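You operate a simulated robot arm through the tools that you are given. There is no shell and no other tool.

Carry out the task below with a simulated robot arm. There is one attempt and no reset: what you move stays moved.

## Task
Put things in order on the top of the long cart. At the end: the brown tamper stands where the green glass stood; the green glass stands where the teal ring stood; the teal ring stands on top of the green herb book (marked "BALCONY HERBS"); the grey leveller stands where the brown tamper stood; the silver chocolate tin stands where the grey leveller stood; whatever was shut is shut again. Leave all else as you found it, and nothing knocked over.
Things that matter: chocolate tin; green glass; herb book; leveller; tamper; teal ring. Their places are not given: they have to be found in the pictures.

The check looks at the end state, three seconds after you hand in, the way a careful person would. Anything else that was tipped, shoved, dropped, spilled or broken makes it a failure.

## Robot
A 7-joint arm with a two-finger parallel gripper, fixed in place. Base frame: the origin is at the foot of the arm, x ahead of it, y to its left, z up; the work surface is at about z = 0.9. Lengths are in m, angles in rad, forces in N, time in s.
With the tool pointing down near the work surface it reaches from about 0.24 to 0.68 m from the base axis. Its first joint turns from -1.152 to 1.152 rad. Payload 2.4 kg.
The TCP is the grasp point between the finger pads, 0.03 m short of the fingertips. In the tool frame z runs along the fingers and y along their closing line. The gripper opens to 0.094 m. The fingers are 0.028 m wide and 0.01 m thick; the gripper's body (0.05 by 0.096 m) begins 0.055 m behind the TCP.
Orientation is that of the tool frame in the base frame, as [roll, pitch, yaw] about the fixed x, y, z axes, in that order (R = Rz(yaw) Ry(pitch) Rx(roll)). With the fingers straight down and closing along the base's y, the tool's x points along the base's -x, its y along +y and its z along -z.

## Interface
- The arm moves only by the tool jog_arm. Its argument "plan" is one flat list of numbers, 7 for each row, row after row: the shift along the base's x, y, z in m, then the turn, a rotation vector about the base's x, y, z in rad, then the gripper command, from -1 (shut) to 1 (fully open), values between in proportion. In form: [x, y, z, rx, ry, rz, gripper, x, y, z, rx, ry, rz, gripper, ...]. A call has 1 to 20 rows; each row shifts and turns the commanded pose from where the row before left it. A row lasts 0.2 s, in which the tool goes at most 0.05 m and 0.15 rad; a call with a longer step from one row to the next is refused whole, and so is a gripper value outside its range. Where a pose cannot be reached the arm comes as near as it can. A force on the tool above 40 N (or 10 N above the force at the start of the call, whichever is more), or a blocked arm, ends the call early, and 0.2 s more pass. The fingers move at their own pace (about 0.153 m/s each) and stop on an object; they squeeze with about 33 N. The grip force told is the motor's: it shows also when the fingers shut on nothing. Time passes only in rows, and 0.2 s behind the last, so rows that do not move let the fingers close. It gives the time, the measured TCP pose, the force on the tool (base axes), the opening and the grip force at its end, in the units of the frame above (readings bear some noise), with the torque about the TCP (base axes, N m) and any sound that the robot's microphone picked up, and new pictures: "views" is both (left out), scene, wrist or none.
- Cameras (640 x 400 px; columns grow to the right, rows downward): "scene" is fixed at [0.0412, 0.4705, 1.4582]; the picture's right is [-0.75, -0.67, 0.00], its down [-0.30, 0.34, -0.89] and it looks along [0.59, -0.67, -0.45] (base axes); focal length 312 px, centre (320, 200). "wrist" rides on the gripper at [0.076, 0.014, -0.102] in the tool frame; the picture's right is [-0.18, 0.98, 0.00], its down [-0.75, -0.14, -0.64] and it looks along [-0.63, -0.12, 0.77] (tool axes); focal length 243 px, centre (320, 200).
- measure_at(camera, pixels): for up to 12 pixels [column, row] of the newest picture of that camera ("zoom" is the newest enlarged one), the place [x, y, z] in the base frame of the surface seen there, good to about 0.002 m. The clock stands still meanwhile.
- inspect(camera, box): a new picture of the part [left, top, right, bottom] of that camera's present view, enlarged. The clock stands still meanwhile.
- close_job(): hands the job in; it is judged then, once.

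Unless the task says otherwise, let go and move clear before handing in.

The tools are called after ">>>" as a command line: name --argument value ..., lists and objects as JSON in quotes. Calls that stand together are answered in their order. jog_arm: Moves the arm, as the interface text tells. Its arguments: {"type":"object","properties":{"plan":{"type":"array","items":{"type":"number"}},"views":{"type":"string","enum":["both","scene","wrist","none"]}},"required":["plan"]} The other tools are called the same way: measure_at (camera, pixels) gives the place of the surface under pixels of a picture; inspect (camera, box) takes an enlarged picture of a part of a camera's view; close_job () hands the job in.

At the start:

```text
t: 0.0
position: [0.3704, -0.0996, 1.1951]
orientation: [3.141, 0.0, 3.141]
force: [0.0, -0.1, -0.6]
wrist_torque: [0.04, -0.02, 0.0]
width: 0.0944
grip_force: 0.2
```

scene: 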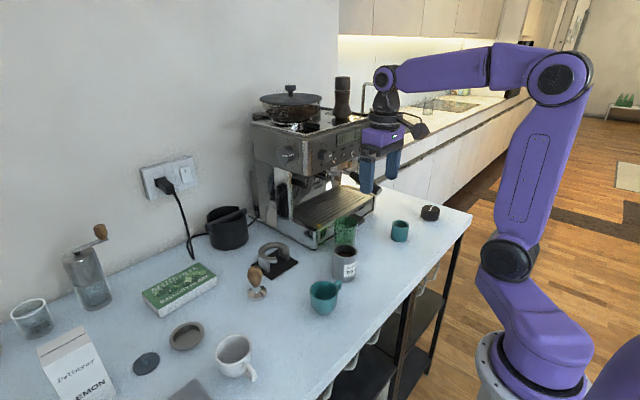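
wrist: 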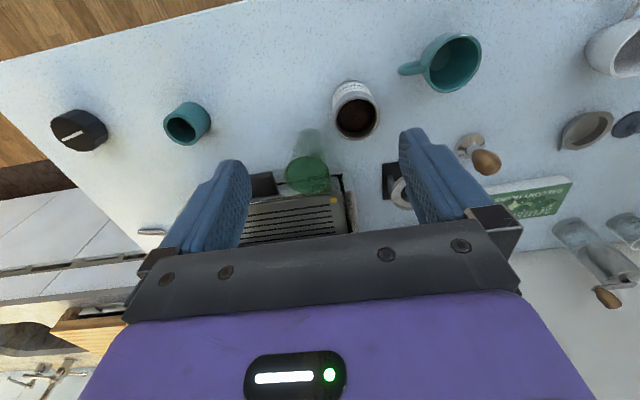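

The scene picture shows the green glass near (346,228), a teal ring-like cup near (400,230), a tamper near (257,282), a tin near (345,262), the herb book near (180,290), and a dark round thing at (430,212). I'll enlarge these parts before any move.

>>> inspect --camera "scene" --box '[200, 180, 460, 340]'

>>> inspect --camera "scene" --box '[0, 220, 290, 400]'

>>> inspect --camera "wrist" --box '[0, 20, 400, 270]'

>>> inspect --camera "wrist" --box '[320, 0, 640, 320]'

```text
2.46 times, centred on (330, 260) of scene
```

zoom: 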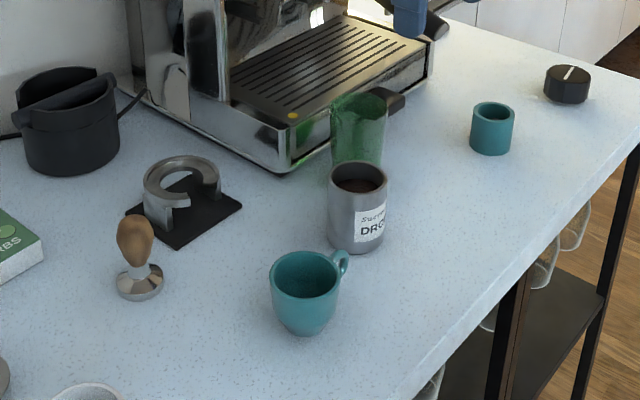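

```text
2.21 times, centred on (145, 310) of scene
```

zoom: 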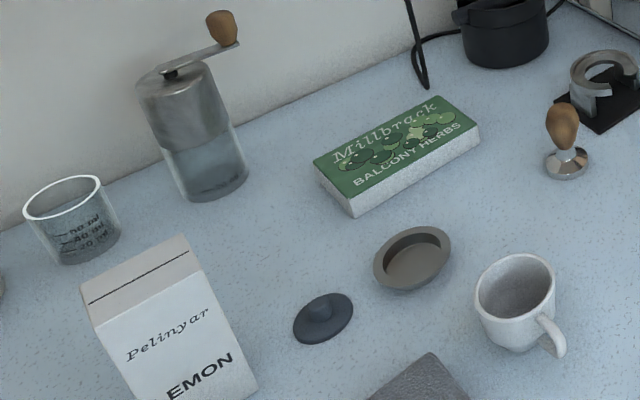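

```text
1.60 times, centred on (200, 145) of wrist
```

zoom: 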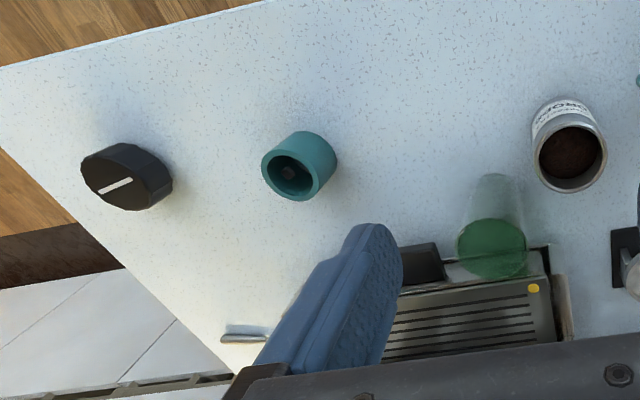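

```text
1.25 times, centred on (480, 160) of wrist
```

zoom: 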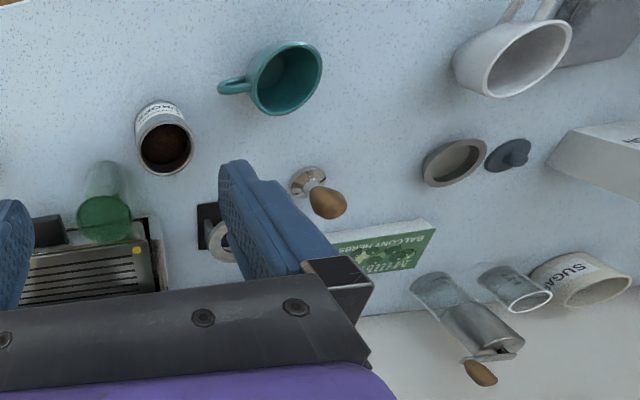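

The enlarged views show a wood-handled tamper, an open tin with brown powder, a teal ring with something dark inside it, a dark knobbed disc at scene (146,362), and a black dial at (430,212). I still need to tell which one is the leveller, so I'll zoom in further on those.

>>> inspect --camera "wrist" --box '[150, 80, 230, 160]'

>>> inspect --camera "scene" --box '[380, 190, 450, 250]'

>>> inspect --camera "scene" --box '[110, 310, 220, 400]'

>>> inspect --camera "scene" --box '[240, 60, 400, 240]'

>>> inspect --camera "scene" --box '[230, 220, 380, 330]'

>>> inspect --camera "wrist" --box '[40, 100, 120, 160]'

```text
5.00 times, centred on (190, 120) of wrist
```

zoom: 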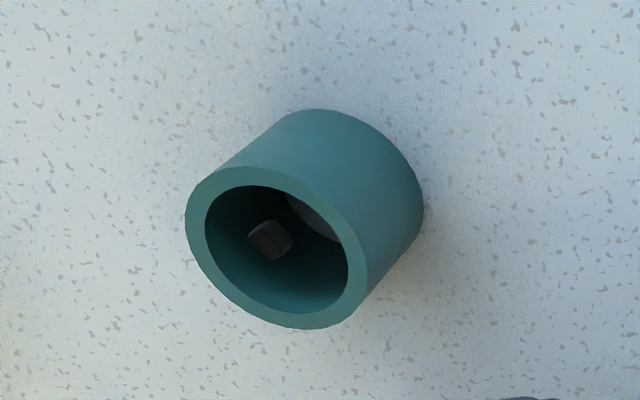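

```text
6.67 times, centred on (415, 220) of scene
```

zoom: 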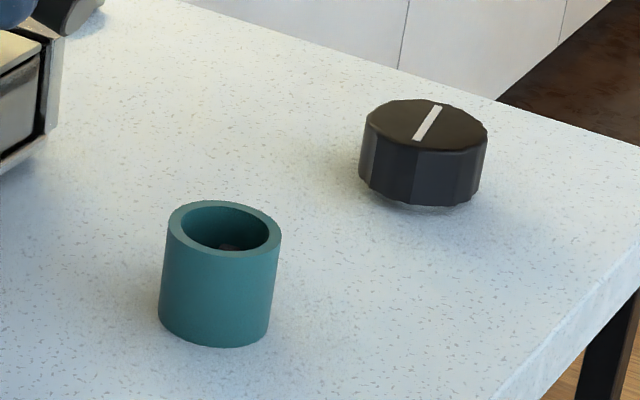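

```text
4.44 times, centred on (165, 355) of scene
```

zoom: 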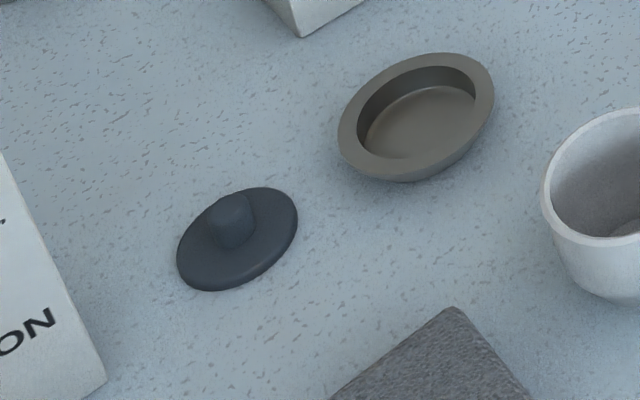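

```text
2.22 times, centred on (320, 150) of scene
```

zoom: 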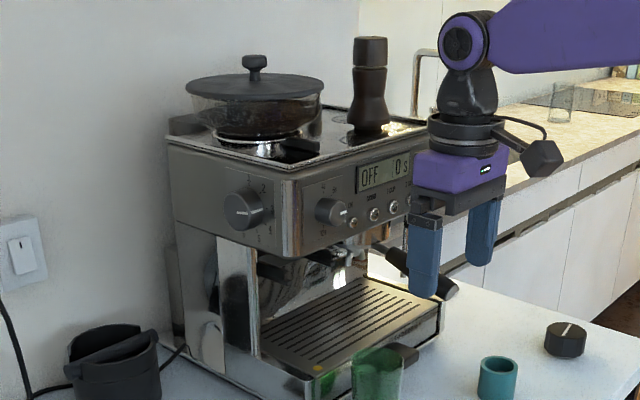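

```text
3.64 times, centred on (305, 275) of scene
```

zoom: 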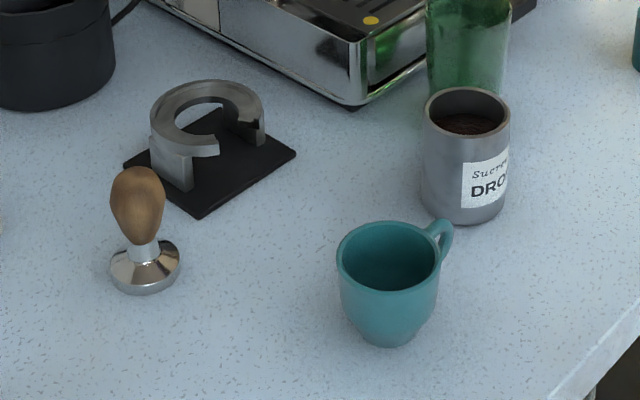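

```text
6.67 times, centred on (80, 130) of wrist
```

zoom: 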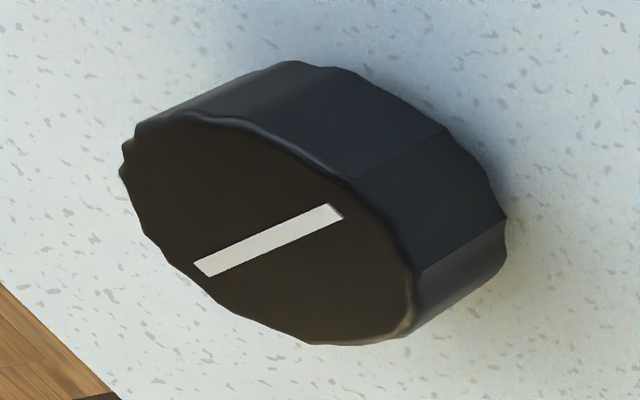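

Nothing has moved yet. The teal ring at wrist (190,123) has something dark inside, and the leveller could be the black dial or the knobbed disc, so I'll measure the places of these things in the scene picture.

>>> measure_at --camera "scene" --pixels '[[257, 270], [257, 294], [346, 225], [345, 262], [400, 226], [400, 240], [430, 208], [146, 362], [187, 335], [180, 285], [270, 250], [323, 296]]'

>>> measure_at --camera "wrist" --pixels '[[190, 123], [183, 128], [80, 130], [357, 115], [307, 175], [455, 62], [472, 142], [488, 162], [540, 200], [587, 130], [630, 125], [195, 113]]'

```text
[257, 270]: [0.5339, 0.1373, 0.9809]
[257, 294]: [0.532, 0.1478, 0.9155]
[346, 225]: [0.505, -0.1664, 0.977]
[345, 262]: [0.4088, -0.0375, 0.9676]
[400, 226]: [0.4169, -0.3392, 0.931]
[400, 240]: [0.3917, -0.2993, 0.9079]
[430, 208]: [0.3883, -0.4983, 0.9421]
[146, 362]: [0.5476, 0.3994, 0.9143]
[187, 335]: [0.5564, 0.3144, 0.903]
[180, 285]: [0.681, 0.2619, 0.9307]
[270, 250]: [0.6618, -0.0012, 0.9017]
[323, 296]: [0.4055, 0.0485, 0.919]
```

```text
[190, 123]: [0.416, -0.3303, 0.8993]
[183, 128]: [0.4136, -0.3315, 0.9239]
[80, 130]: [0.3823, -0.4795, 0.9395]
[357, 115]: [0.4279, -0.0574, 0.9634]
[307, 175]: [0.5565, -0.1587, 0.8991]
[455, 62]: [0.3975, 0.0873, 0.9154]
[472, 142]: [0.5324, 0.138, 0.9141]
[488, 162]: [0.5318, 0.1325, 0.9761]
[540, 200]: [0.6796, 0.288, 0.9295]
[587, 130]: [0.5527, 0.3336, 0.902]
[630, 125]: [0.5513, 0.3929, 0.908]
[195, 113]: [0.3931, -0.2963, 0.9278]
```

The ring's floor measures z≈0.899 (the bare table) with a dark thing at z≈0.924 inside it, so something loose may stand inside a hollow ring. I'll move the wrist camera over the right-hand side for a closer look.

>>> jog_arm --plan '[-0.024, -0.04, 0, 0, 0, 0, 1, -0.024, -0.04, 0, 0, 0, 0, 1, -0.024, -0.04, 0, 0, 0, 0, 1, -0.024, -0.04, -0.01, 0, 0, 0, 1, -0.024, -0.04, -0.02, 0, 0, 0, 1, 0, 0, 0, 0, 0, 0, 1]' --views "both"

```text
refused: row 5 steps farther than a row can; nothing moved
```

That call was refused because row 5 stepped slightly over 0.05 m, and nothing moved. I'll resend it with smaller steps.

>>> jog_arm --plan '[-0.02, -0.04, 0, 0, 0, 0, 1, -0.02, -0.04, 0, 0, 0, 0, 1, -0.02, -0.04, 0, 0, 0, 0, 1, -0.02, -0.04, -0.01, 0, 0, 0, 1, -0.02, -0.04, -0.01, 0, 0, 0, 1, 0, 0, 0, 0, 0, 0, 1]' --views "both"

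```text
t: 1.4
position: [0.2711, -0.3013, 1.1756]
orientation: [-3.141, 0.0, 3.141]
force: [0.0, -0.3, 0.1]
wrist_torque: [0.0, 0.01, -0.01]
width: 0.094
grip_force: 0.2
```

scene: 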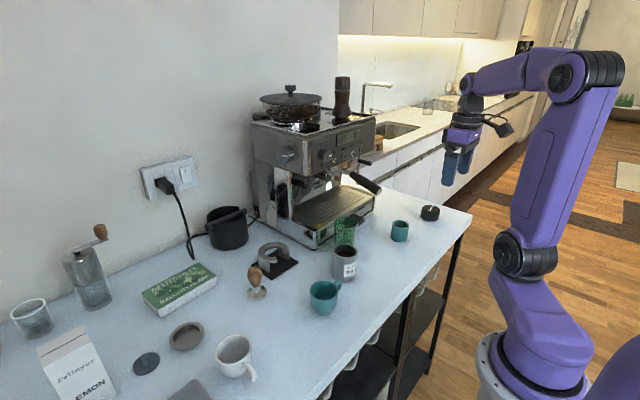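
wrist: 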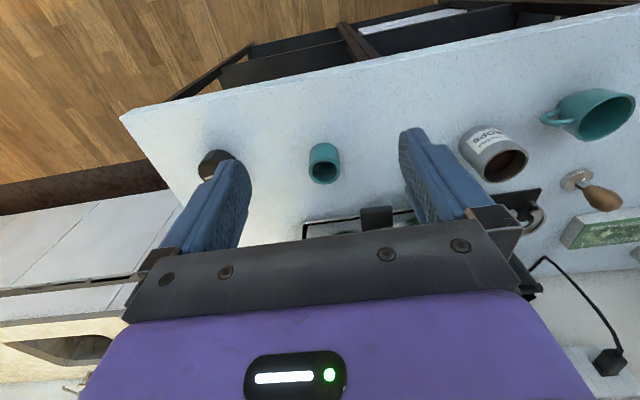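

The arm is now off the cart's right side, and the ring at wrist (323,163) is still seen from too shallow an angle. Before moving above it, I'll measure the coffee machine's outline in the scene picture so I can keep clear of it.

>>> measure_at --camera "scene" --pixels '[[365, 183], [378, 191], [350, 176], [372, 122], [310, 245], [300, 215], [275, 125], [343, 80], [375, 208], [367, 213], [320, 240], [290, 150]]'

>>> inspect --camera "scene" --box '[240, 60, 480, 260]'

>>> inspect --camera "wrist" --box '[440, 80, 640, 280]'

```text
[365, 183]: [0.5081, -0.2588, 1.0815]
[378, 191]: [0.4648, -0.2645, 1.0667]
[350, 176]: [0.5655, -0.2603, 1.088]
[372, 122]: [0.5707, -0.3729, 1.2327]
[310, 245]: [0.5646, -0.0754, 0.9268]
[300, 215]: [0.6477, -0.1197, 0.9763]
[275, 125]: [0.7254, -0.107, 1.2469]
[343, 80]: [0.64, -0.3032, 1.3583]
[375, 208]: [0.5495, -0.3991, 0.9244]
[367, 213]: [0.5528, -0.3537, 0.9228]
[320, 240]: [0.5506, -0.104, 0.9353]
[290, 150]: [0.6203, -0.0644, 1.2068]
```

```text
2.00 times, centred on (360, 160) of scene
```

zoom: 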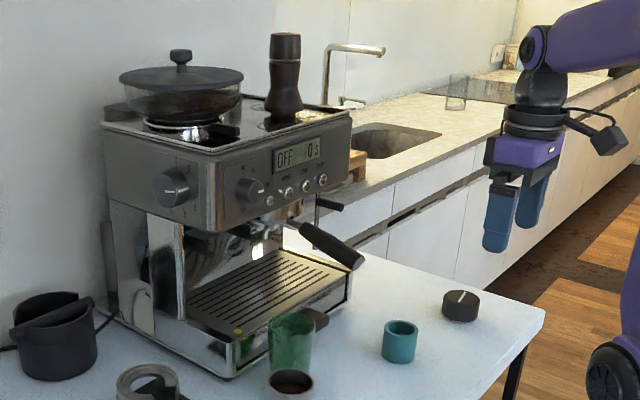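

```text
2.00 times, centred on (540, 180) of wrist
```

zoom: 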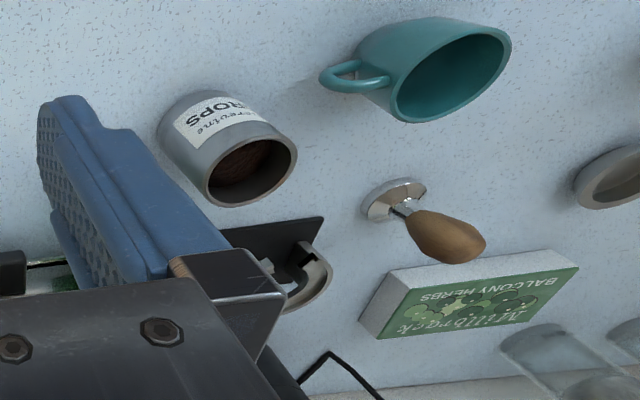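

The tin's label reads "…revine DROPS", and the portafilter handle sticks out to about (0.465, -0.26, 1.07). I'll raise and shift the camera to look down into the teal ring while staying to the right of that handle.

>>> jog_arm --plan '[0.03, -0.02, 0, 0, 0, 0, 1, 0.04, -0.02, 0, 0, 0, 0, 1, 0.04, -0.01, -0.02, 0, 0, 0, 1, 0.04, -0.01, -0.02, 0, 0, 0, 1, 0, 0, 0, 0, 0, 0, 1]' --views "both"

```text
t: 2.6
position: [0.4202, -0.3585, 1.1365]
orientation: [-3.141, 0.002, 3.14]
force: [-0.4, 0.0, -0.8]
wrist_torque: [0.02, 0.02, -0.02]
width: 0.0941
grip_force: 0.1
```

scene: 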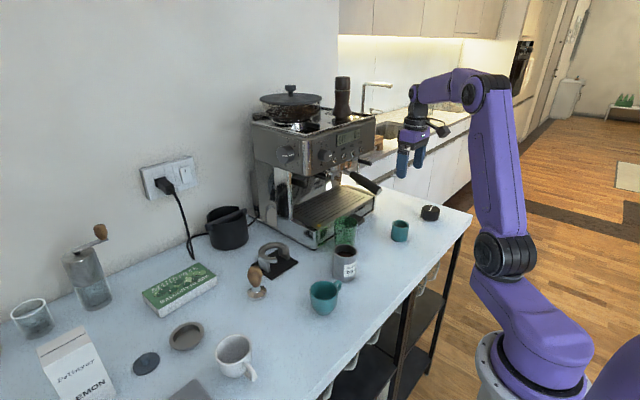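
wrist: 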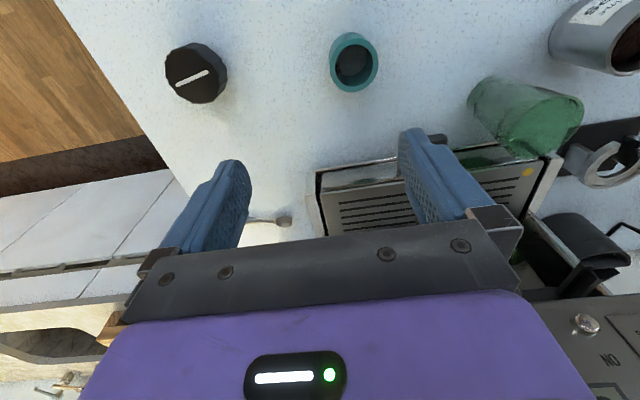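

>>> inspect --camera "wrist" --box '[315, 20, 395, 100]'

>>> inspect --camera "wrist" --box '[440, 50, 640, 200]'

>>> inspect --camera "wrist" --box '[150, 30, 250, 110]'

>>> measure_at --camera "wrist" --pixels '[[354, 61], [354, 75], [334, 62], [376, 62], [355, 40], [355, 89], [345, 60], [362, 60], [171, 75], [222, 75], [195, 50], [195, 98]]'

```text
5.00 times, centred on (355, 60) of wrist
```

zoom: 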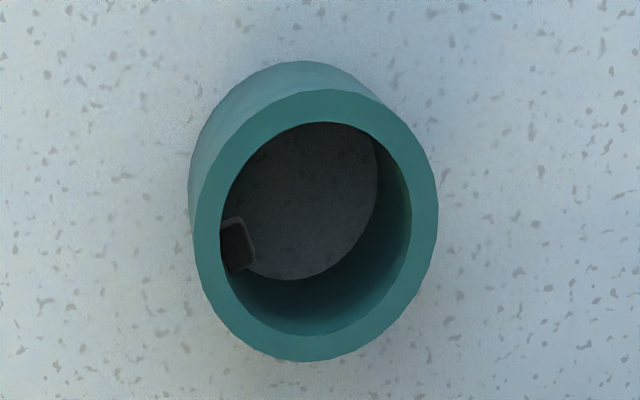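

```text
2.67 times, centred on (540, 125) of wrist
```

zoom: 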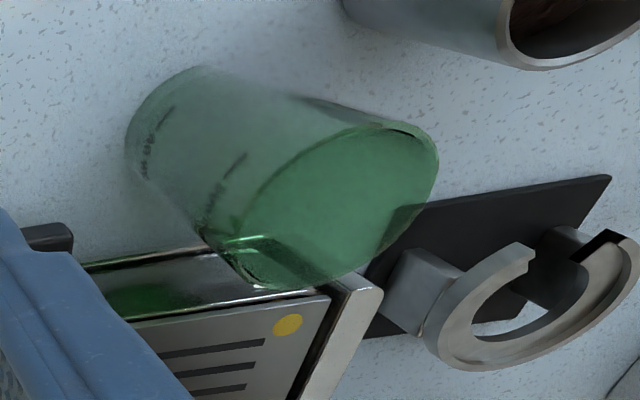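

```text
5.00 times, centred on (200, 70) of wrist
```

zoom: 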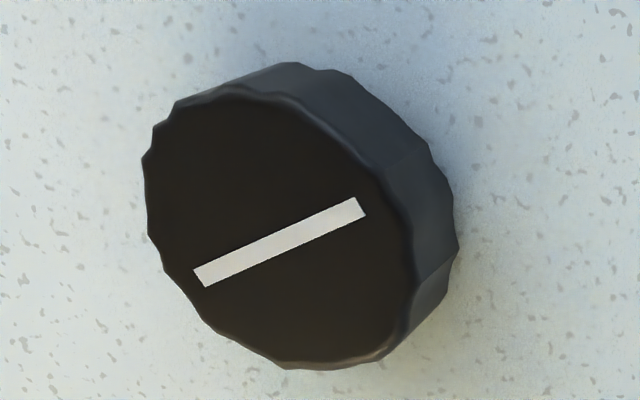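

```text
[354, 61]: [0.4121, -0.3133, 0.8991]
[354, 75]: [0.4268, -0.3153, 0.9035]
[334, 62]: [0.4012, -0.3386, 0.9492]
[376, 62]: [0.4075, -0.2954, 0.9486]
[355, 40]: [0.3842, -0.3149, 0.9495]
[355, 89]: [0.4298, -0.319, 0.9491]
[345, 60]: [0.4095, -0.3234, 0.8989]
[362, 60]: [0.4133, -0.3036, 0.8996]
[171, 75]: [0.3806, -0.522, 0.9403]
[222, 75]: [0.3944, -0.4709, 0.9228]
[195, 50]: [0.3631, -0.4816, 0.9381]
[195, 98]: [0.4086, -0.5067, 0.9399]
```

From above, the ring at wrist (355,62) shows bare table through it and a small dark patch near its inner wall at about (338,69). I'll zoom in and measure that patch.

>>> inspect --camera "wrist" --box '[329, 50, 361, 82]'

>>> measure_at --camera "wrist" --pixels '[[337, 69], [338, 72], [340, 70], [339, 66], [342, 74], [336, 70]]'

```text
12.50 times, centred on (345, 66) of wrist
```

zoom: 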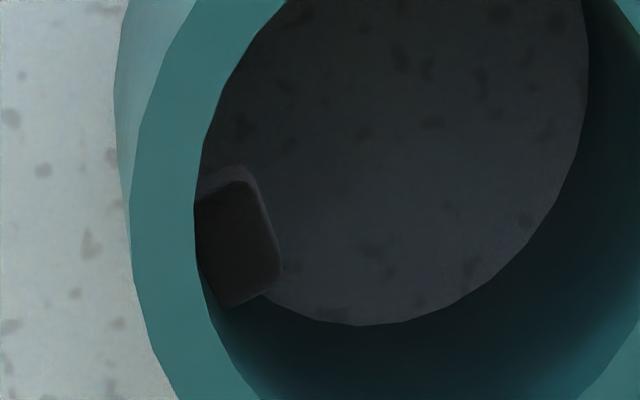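

```text
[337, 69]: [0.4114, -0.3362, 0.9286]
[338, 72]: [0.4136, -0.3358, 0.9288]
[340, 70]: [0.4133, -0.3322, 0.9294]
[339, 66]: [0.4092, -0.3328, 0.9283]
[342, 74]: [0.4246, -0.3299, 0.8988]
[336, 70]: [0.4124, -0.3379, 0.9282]
```

The dark patch tops out at z≈0.929 against the inner wall and does not reach the floor, so it looks like a tab that is part of the ring. Next I'll pull back and swing left to look at the disc, the dish and the far left of the cart.

>>> jog_arm --plan '[-0.04, 0.01, 0.02, 0, 0, 0, 1, -0.04, 0.02, 0.02, 0, 0, 0, 1, -0.03, 0.03, 0.02, 0, 0, 0, 1, 0, 0.049, 0, 0, 0, 0, 1, 0, 0.049, 0, 0, 0, 0, 1, 0, 0.049, 0, 0, 0, 0, 1, 0, 0.049, 0, 0, 0, 0, 1, 0, 0.049, 0, 0, 0, 0, 1, 0, 0.049, 0, 0, 0, 0, 1, 0, 0.049, 0, 0, 0, 0, 1, 0, 0.049, 0, 0, 0, 0, 1, 0, 0.049, 0, 0, 0, 0, 1, 0.02, 0.045, 0, 0, 0, 0, 1, 0.02, 0.045, 0, 0, 0, 0, 1, 0.02, 0.045, 0, 0, 0, 0, 1, 0, 0, 0, 0, 0, 0, 1]' --views "both"

```text
t: 6.0
position: [0.3719, 0.2778, 1.1959]
orientation: [-3.14, 0.001, 3.141]
force: [0.7, 0.3, 0.1]
wrist_torque: [0.0, 0.01, 0.02]
width: 0.094
grip_force: 0.1
```

scene: 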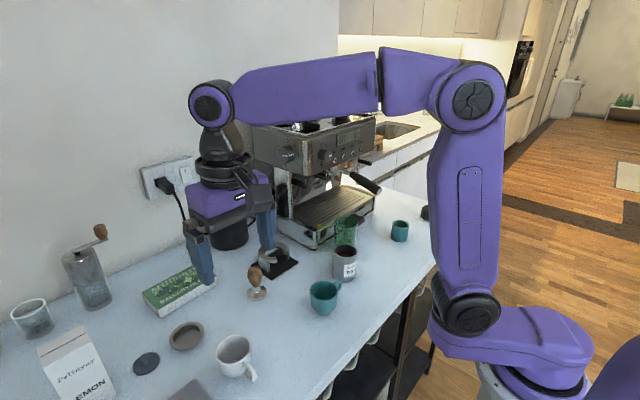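
wrist: 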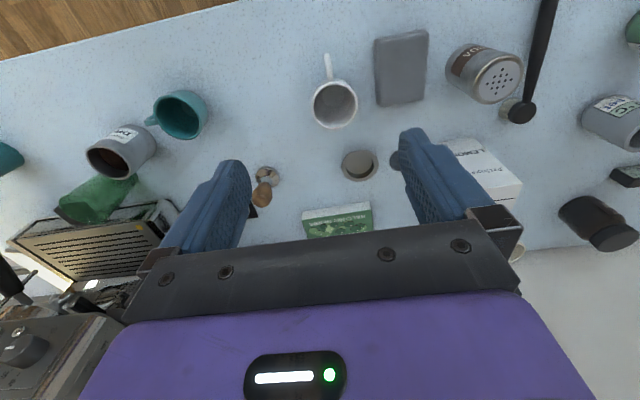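

More things appear on the far left of the cart: a shaker at wrist (485,72), a long black rod, a grey tin with a green label at (612,120) and a dark jar at (598,222). I'll enlarge these.

>>> inspect --camera "wrist" --box '[540, 60, 640, 260]'

>>> inspect --camera "wrist" --box '[360, 0, 560, 130]'

>>> inspect --camera "wrist" --box '[300, 40, 420, 190]'

>>> measure_at --camera "wrist" --pixels '[[612, 110], [612, 140], [598, 222], [630, 175], [485, 72], [520, 110], [540, 30], [400, 70], [360, 165], [395, 160], [630, 30], [334, 105]]'

```text
2.00 times, centred on (590, 160) of wrist
```

zoom: 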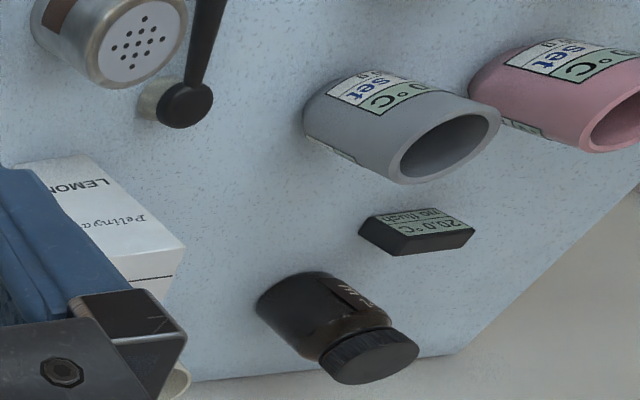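

```text
3.08 times, centred on (460, 65) of wrist
```

zoom: 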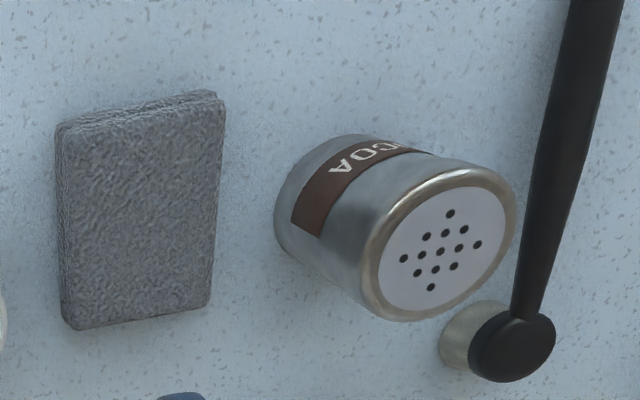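

```text
2.67 times, centred on (360, 115) of wrist
```

zoom: 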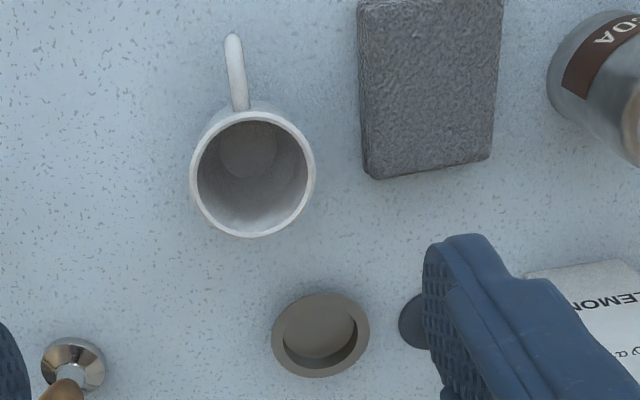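

```text
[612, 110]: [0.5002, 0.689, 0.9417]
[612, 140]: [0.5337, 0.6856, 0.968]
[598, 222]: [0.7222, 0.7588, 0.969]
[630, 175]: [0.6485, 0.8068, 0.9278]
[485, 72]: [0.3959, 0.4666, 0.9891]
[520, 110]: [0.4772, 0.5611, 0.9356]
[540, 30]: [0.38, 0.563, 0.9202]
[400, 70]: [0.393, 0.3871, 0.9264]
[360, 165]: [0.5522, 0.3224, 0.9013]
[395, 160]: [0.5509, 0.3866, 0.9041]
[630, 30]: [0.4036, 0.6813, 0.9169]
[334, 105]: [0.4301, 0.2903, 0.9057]
```

There is also a silver "COCOA" shaker at (0.396, 0.467), a grey tube and a pink tube with labels, a black block and a jar. I'll swing further left to see everything before deciding which item is which.

>>> jog_arm --plan '[-0.02, 0.045, 0, 0, 0, 0, 1, -0.02, 0.045, 0, 0, 0, 0, 1, -0.02, 0.045, 0, 0, 0, 0, 1, -0.02, 0.045, 0, 0, 0, 0, 1, 0, 0.045, 0, 0, 0, 0, 1, 0, 0, 0, 0, 0, 0, 1]' --views "both"

```text
t: 7.4
position: [0.2911, 0.5027, 1.1964]
orientation: [-3.14, -0.001, 3.138]
force: [0.3, -0.3, 0.3]
wrist_torque: [0.02, -0.04, -0.01]
width: 0.0942
grip_force: 0.0
```

scene: 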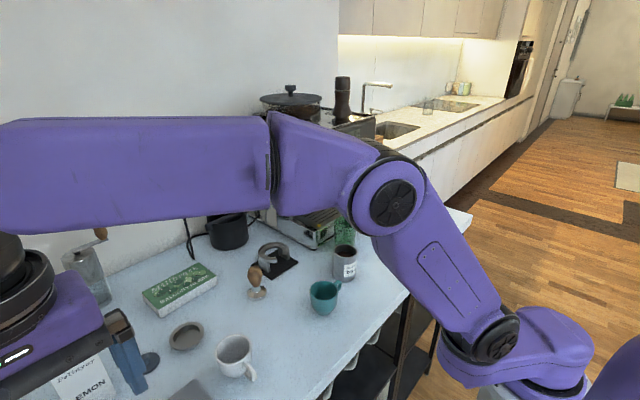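
wrist: 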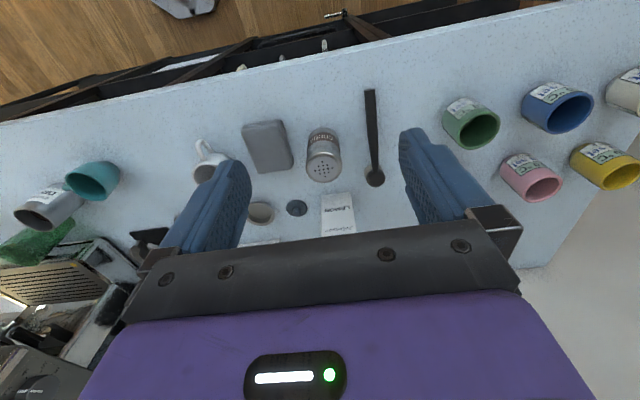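

Several labelled tubes (green, blue, pink, yellow, white) stand at the far left, wrist (470,125) to (630,95). I'll turn the wrist left for a full look there.

>>> jog_arm --plan '[0, 0, 0, 0, 0, 0.15, 1, 0, 0, 0, 0, 0, 0.15, 1, 0, 0, 0, 0, 0, 0.15, 1, 0, 0, 0, 0, 0, 0.15, 1, 0, 0, 0, 0, 0, 0.15, 1, 0, 0, 0, 0, 0, 0, 1]' --views "wrist"

```text
t: 8.8
position: [0.2904, 0.5015, 1.1951]
orientation: [-3.141, -0.001, -2.392]
force: [-0.6, 0.1, -0.6]
wrist_torque: [0.02, 0.0, -0.01]
width: 0.0941
grip_force: 0.1
```

wrist: 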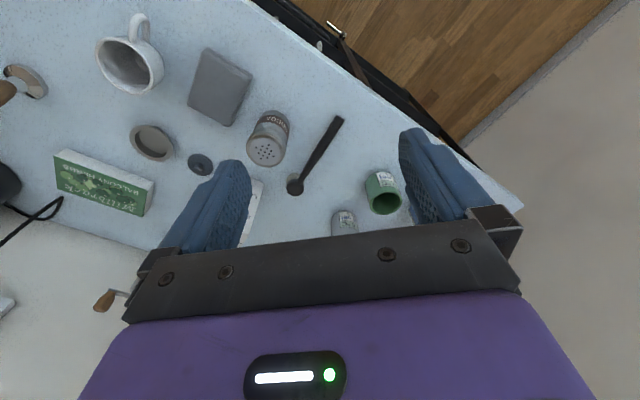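

The left end of the cart is now in view, with the knobbed disc at (200,163), the shaker at (268,138) and the black rod at (315,155). I'll enlarge these.

>>> inspect --camera "wrist" --box '[110, 90, 230, 190]'

>>> inspect --camera "wrist" --box '[230, 90, 420, 240]'

>>> measure_at --camera "wrist" --pixels '[[189, 163], [212, 163], [200, 154], [200, 174], [200, 162], [133, 140], [172, 145], [268, 138], [295, 185], [340, 120], [360, 190], [345, 220]]'

```text
4.00 times, centred on (170, 140) of wrist
```

zoom: 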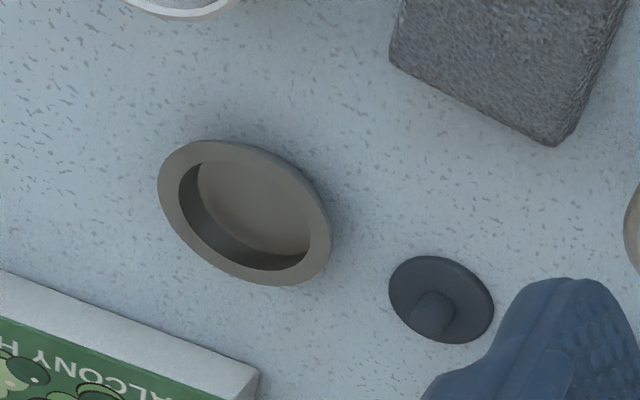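

```text
2.67 times, centred on (325, 165) of wrist
```

zoom: 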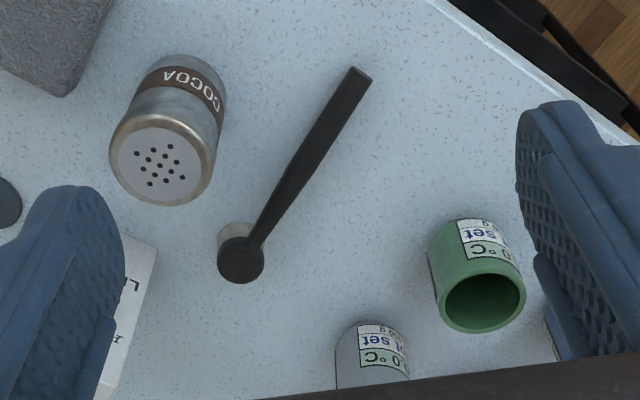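

```text
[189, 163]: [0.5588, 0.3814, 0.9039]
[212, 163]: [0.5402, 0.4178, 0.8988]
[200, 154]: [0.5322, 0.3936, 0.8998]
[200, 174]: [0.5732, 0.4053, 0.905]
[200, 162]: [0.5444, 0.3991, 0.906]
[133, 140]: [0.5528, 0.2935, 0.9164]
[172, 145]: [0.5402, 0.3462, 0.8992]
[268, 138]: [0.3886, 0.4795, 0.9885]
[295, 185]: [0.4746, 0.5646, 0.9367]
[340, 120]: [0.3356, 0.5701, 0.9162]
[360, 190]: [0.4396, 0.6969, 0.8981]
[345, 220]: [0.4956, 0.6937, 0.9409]
```

The disc with the knob is only about 0.04 m wide and 0.005 m thick, and the dish next to it is a shallow blind basket. Neither is clearly a leveller, so I'll turn the wrist back and return to the right side to study the black puck and the area beside the machine.

>>> jog_arm --plan '[0, -0.045, 0, 0, 0, -0.15, 1, 0, -0.045, 0, 0, 0, -0.15, 1, 0, -0.045, 0, 0, 0, -0.15, 1, 0, -0.045, 0, 0, 0, -0.15, 1, 0, -0.045, 0, 0, 0, -0.15, 1, 0, -0.048, 0, 0, 0, 0, 1, 0, -0.048, 0, 0, 0, 0, 1, 0, -0.048, 0, 0, 0, 0, 1, 0, -0.048, 0, 0, 0, 0, 1, 0, -0.048, 0, 0, 0, 0, 1, 0, -0.048, 0, 0, 0, 0, 1, 0, -0.048, 0, 0, 0, 0, 1, 0, -0.048, 0, 0, 0, 0, 1, 0, -0.048, 0, 0, 0, 0, 1, 0, -0.048, 0, 0, 0, 0, 1, 0, -0.048, 0, 0, 0, 0, 1, 0, -0.048, 0, 0, 0, 0, 1, 0, -0.048, 0, 0, 0, 0, 1, 0, -0.048, 0, 0, 0, 0, 1, 0, 0, 0, 0, 0, 0, 1]' --views "both"

```text
t: 13.0
position: [0.2899, -0.396, 1.1965]
orientation: [-3.141, 0.0, -3.141]
force: [0.5, 0.9, -0.6]
wrist_torque: [-0.03, -0.04, 0.05]
width: 0.0938
grip_force: 0.1
```

scene: 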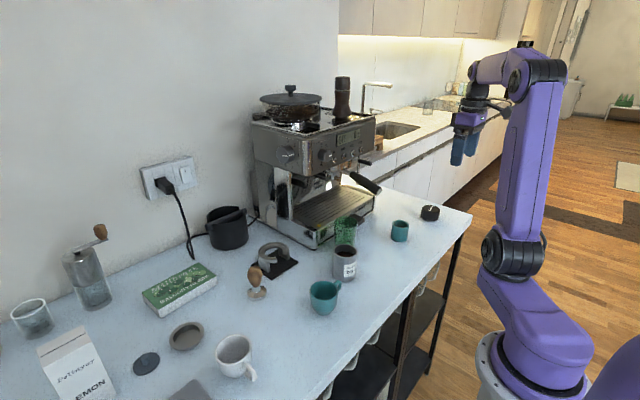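
wrist: 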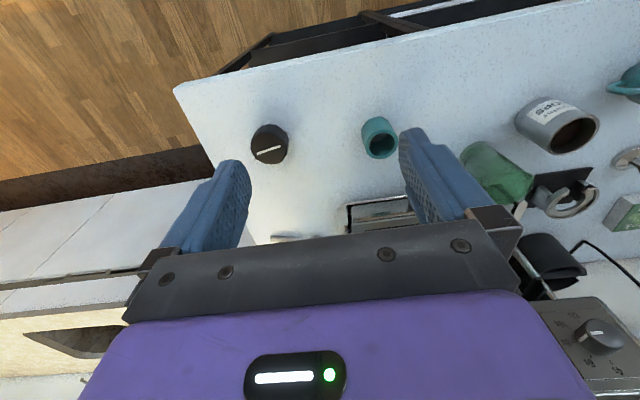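

The machine's own dial at wrist (600,335) is a round knob with a white line, similar to the black puck at (268,143). I'll enlarge the puck, the tin's label and the pieces by the machine's right side.

>>> inspect --camera "wrist" --box '[240, 115, 300, 175]'

>>> inspect --camera "wrist" --box '[240, 180, 440, 260]'

>>> inspect --camera "wrist" --box '[440, 60, 640, 260]'

>>> inspect --camera "scene" --box '[410, 195, 450, 225]'

>>> inspect --camera "scene" --box '[190, 190, 260, 260]'

>>> inspect --camera "scene" --box '[320, 200, 380, 290]'

```text
6.67 times, centred on (270, 145) of wrist
```

zoom: 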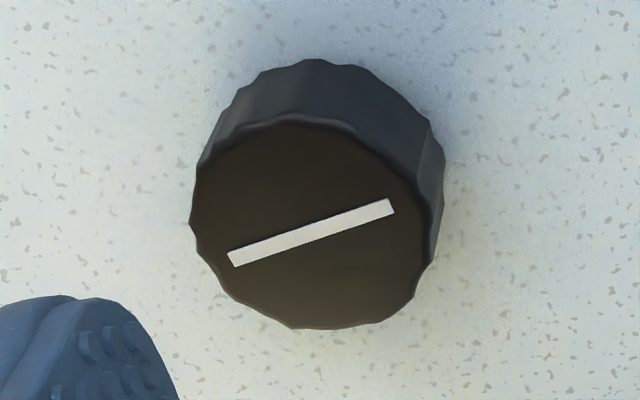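

```text
3.20 times, centred on (340, 220) of wrist
```

zoom: 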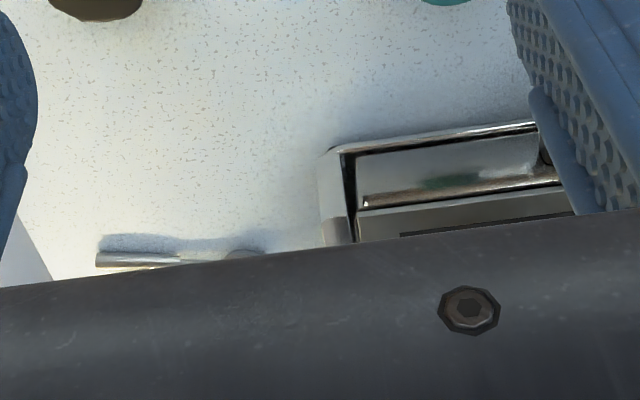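

```text
2.00 times, centred on (540, 160) of wrist
```

zoom: 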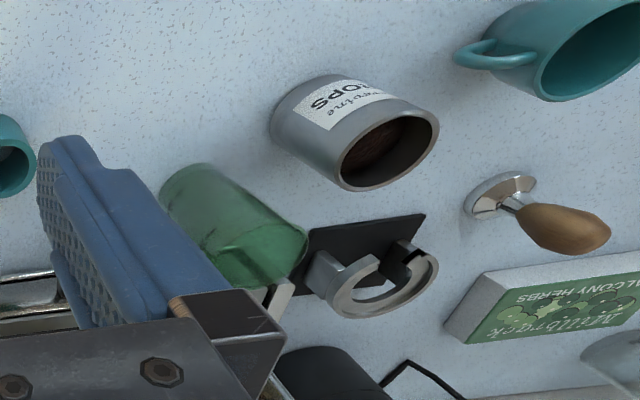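

```text
13.33 times, centred on (430, 210) of scene
```

zoom: 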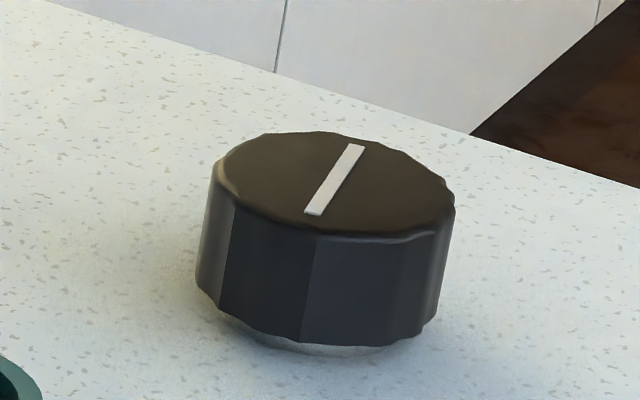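

```text
5.71 times, centred on (225, 225) of scene
```

zoom: 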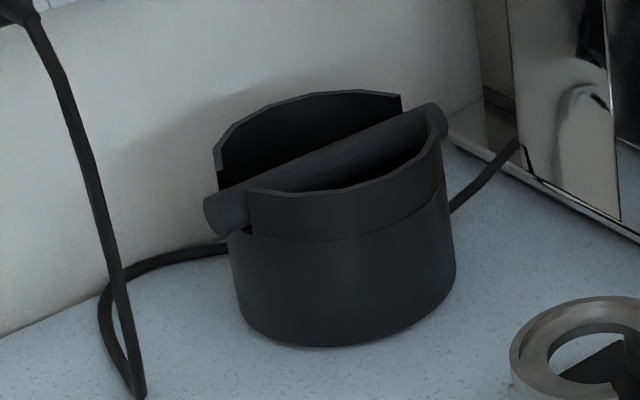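

```text
4.44 times, centred on (350, 245) of scene
```

zoom: 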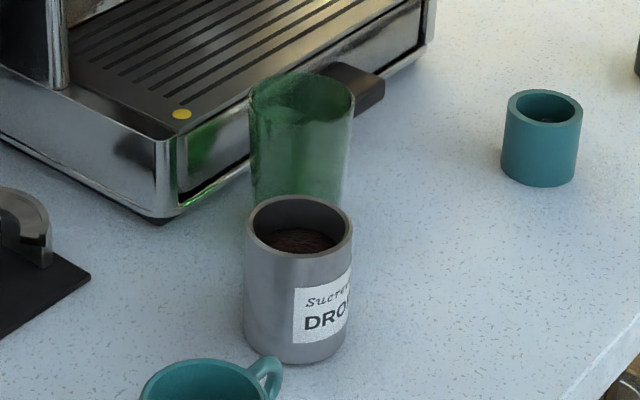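

The puck stays dark with a pale base, and a silver piece lies on the cart right of the machine at about wrist (300,237), half hidden by the gripper. I'll move forward on the right side to see it.

>>> jog_arm --plan '[0.04, -0.02, 0, 0, 0, 0, 1, 0.04, -0.02, 0, 0, 0, 0, 1, 0.04, -0.02, 0, 0, 0, 0, 1, 0.02, 0, 0, 0, 0, 0, 1, 0, 0, 0, 0, 0, 0, 1]' --views "wrist"

```text
t: 14.2
position: [0.4287, -0.4549, 1.1946]
orientation: [-3.141, 0.0, 3.14]
force: [-0.3, 0.7, 0.5]
wrist_torque: [-0.01, 0.01, 0.01]
width: 0.0938
grip_force: 0.0
```

wrist: 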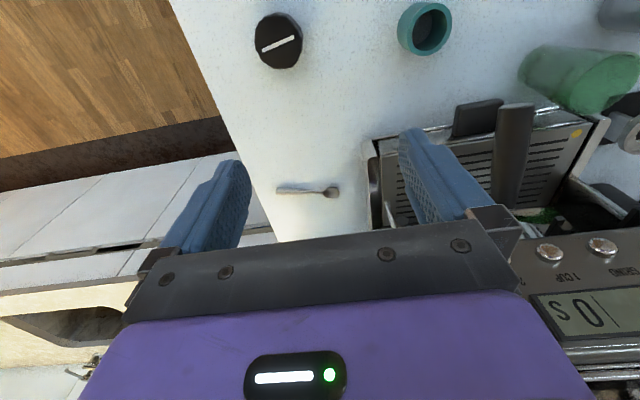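

>>> inspect --camera "wrist" --box '[250, 160, 370, 230]'

>>> inspect --camera "wrist" --box '[400, 60, 640, 240]'

>>> inspect --camera "wrist" --box '[240, 0, 460, 80]'

>>> measure_at --camera "wrist" --pixels '[[280, 190], [330, 192], [278, 38], [480, 118], [510, 160], [505, 115], [375, 160], [580, 90], [262, 40], [295, 40], [280, 15], [278, 64]]'

```text
5.33 times, centred on (310, 195) of wrist
```

zoom: 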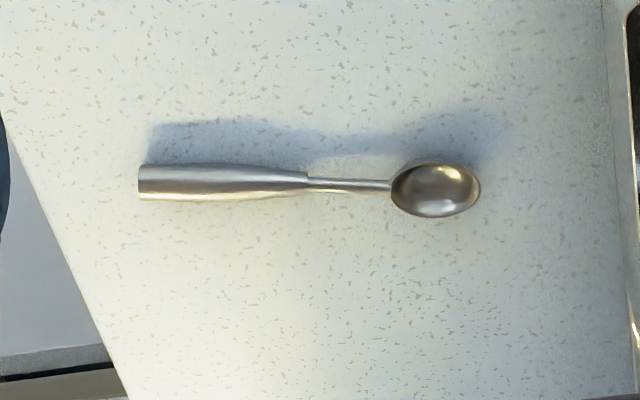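

```text
2.22 times, centred on (520, 150) of wrist
```

zoom: 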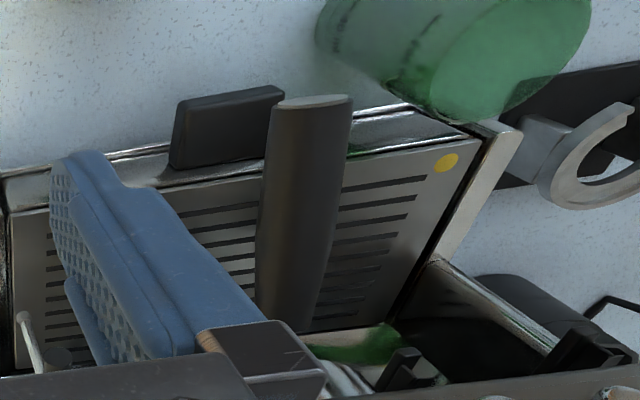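

```text
2.91 times, centred on (350, 40) of wrist
```

zoom: 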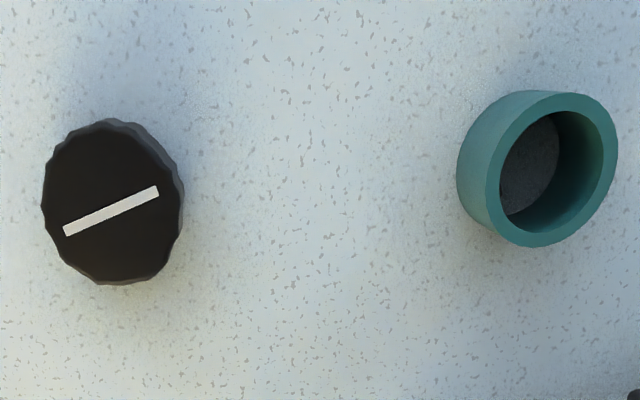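

```text
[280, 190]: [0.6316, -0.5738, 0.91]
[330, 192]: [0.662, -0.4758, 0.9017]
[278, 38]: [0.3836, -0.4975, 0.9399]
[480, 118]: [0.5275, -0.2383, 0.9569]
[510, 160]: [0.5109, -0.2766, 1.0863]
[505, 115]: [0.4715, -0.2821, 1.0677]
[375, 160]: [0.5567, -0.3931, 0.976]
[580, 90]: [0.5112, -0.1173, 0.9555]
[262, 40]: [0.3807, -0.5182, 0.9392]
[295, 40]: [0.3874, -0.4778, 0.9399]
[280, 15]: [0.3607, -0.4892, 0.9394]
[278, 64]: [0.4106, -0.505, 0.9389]
```

The piece right of the machine is just a silver spoon, and the drip tray front carries a black pull at about (0.53, -0.24, 0.957). I'll zoom in on the grey horseshoe stand, the tray front and the hopper to keep hunting for the leveller.

>>> inspect --camera "scene" --box '[240, 230, 310, 290]'

>>> inspect --camera "scene" --box '[300, 170, 400, 250]'

>>> inspect --camera "scene" --box '[250, 70, 390, 170]'

>>> inspect --camera "scene" --box '[0, 220, 120, 400]'

>>> inspect --camera "scene" --box '[320, 250, 460, 400]'

```text
6.67 times, centred on (275, 260) of scene
```

zoom: 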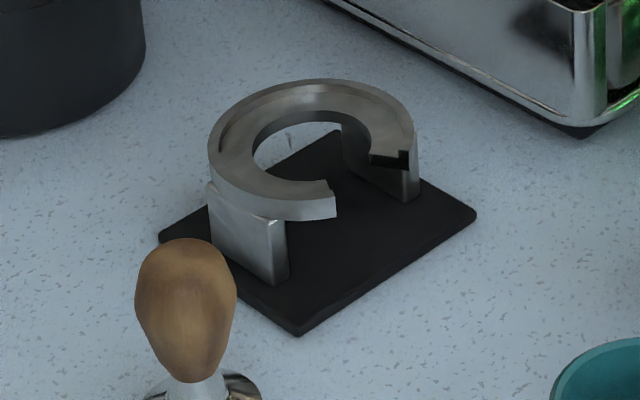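

```text
5.00 times, centred on (350, 210) of scene
```

zoom: 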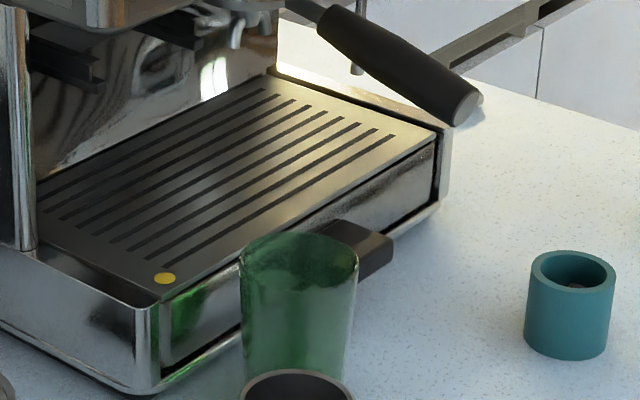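

```text
4.00 times, centred on (320, 120) of scene
```

zoom: 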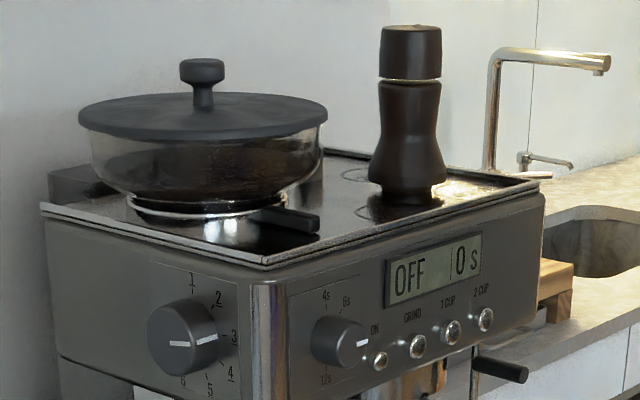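

```text
2.22 times, centred on (60, 310) of scene
```

zoom: 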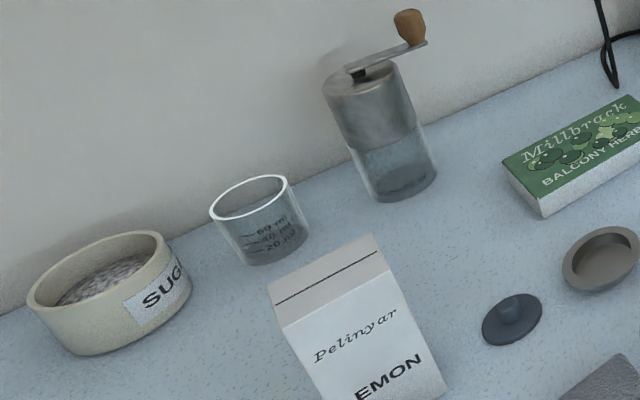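

```text
2.67 times, centred on (390, 325) of scene
```

zoom: 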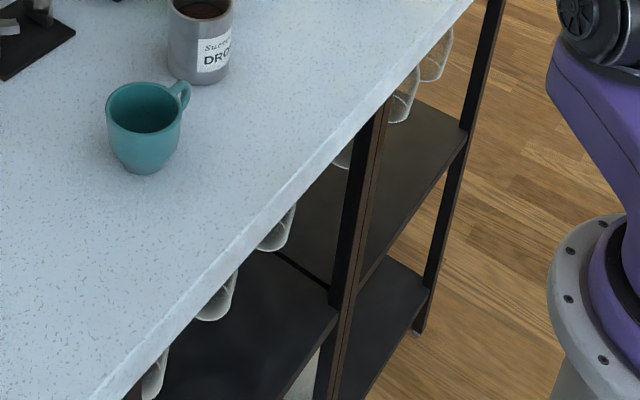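

The drip tray looks like a pull-out tray with a black handle, and the green glass at scene (346,232) stands in front of its left half. I'll measure the heights of the tray, the tin and the glass to see what could fit where.

>>> measure_at --camera "scene" --pixels '[[333, 222], [322, 228], [330, 236], [352, 215], [345, 246], [345, 277], [334, 250], [356, 250], [314, 217], [370, 195], [318, 245], [362, 216]]'

>>> measure_at --camera "wrist" --pixels '[[440, 125], [460, 160], [540, 120], [578, 133], [600, 125], [370, 150], [385, 200], [475, 105], [500, 100], [540, 60], [600, 65], [635, 75]]'

```text
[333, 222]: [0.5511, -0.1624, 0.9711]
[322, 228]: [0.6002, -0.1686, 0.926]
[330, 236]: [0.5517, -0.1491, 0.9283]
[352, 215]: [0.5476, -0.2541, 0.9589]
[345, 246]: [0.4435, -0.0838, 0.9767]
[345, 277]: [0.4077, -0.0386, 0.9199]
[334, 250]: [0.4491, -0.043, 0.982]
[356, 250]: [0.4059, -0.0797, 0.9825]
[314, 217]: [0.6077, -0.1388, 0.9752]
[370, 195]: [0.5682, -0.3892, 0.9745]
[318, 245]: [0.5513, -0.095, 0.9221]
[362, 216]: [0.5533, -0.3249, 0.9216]
```

```text
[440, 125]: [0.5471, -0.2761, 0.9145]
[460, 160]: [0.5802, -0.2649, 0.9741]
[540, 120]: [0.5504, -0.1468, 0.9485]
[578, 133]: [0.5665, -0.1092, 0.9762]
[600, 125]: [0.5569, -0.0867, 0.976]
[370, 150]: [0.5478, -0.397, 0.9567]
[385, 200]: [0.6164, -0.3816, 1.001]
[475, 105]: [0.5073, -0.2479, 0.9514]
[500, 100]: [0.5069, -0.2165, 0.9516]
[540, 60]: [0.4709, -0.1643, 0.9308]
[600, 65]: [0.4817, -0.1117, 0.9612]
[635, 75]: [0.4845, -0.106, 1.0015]
```

The tray is only about 0.06 m tall, and the tin's rim is at z≈0.982 (0.082 m tall), so the leveller's place can't be inside the tray. I'll back off and view the black puck low from the robot's side to see its base.

>>> jog_arm --plan '[-0.045, 0, 0, 0, 0, 0, 1, -0.045, 0.01, 0, 0, 0, 0, 1, -0.045, 0.01, 0, 0, 0, 0, 1, -0.045, 0.01, 0, 0, 0, 0, 1, -0.03, 0, -0.03, 0, -0.1, 0, 1, 0, 0, -0.045, 0, -0.1, 0, 1, 0, 0, -0.045, 0, -0.1, 0, 1, 0, 0, -0.045, 0, -0.1, 0, 1, 0, 0, 0, 0, 0, 0, 1]' --views "both"

```text
t: 16.2
position: [0.2208, -0.4267, 1.0304]
orientation: [-3.141, 0.402, 3.141]
force: [-0.5, 0.2, -0.4]
wrist_torque: [0.03, 0.01, 0.01]
width: 0.0942
grip_force: 0.0
```

scene: 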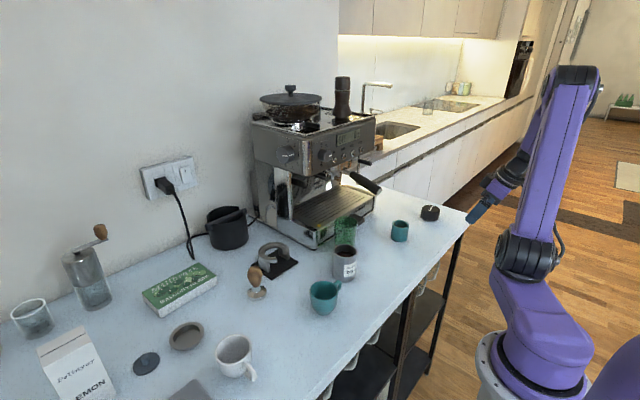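
wrist: 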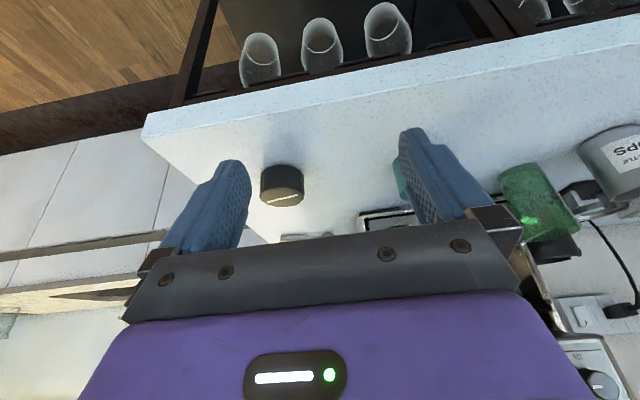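

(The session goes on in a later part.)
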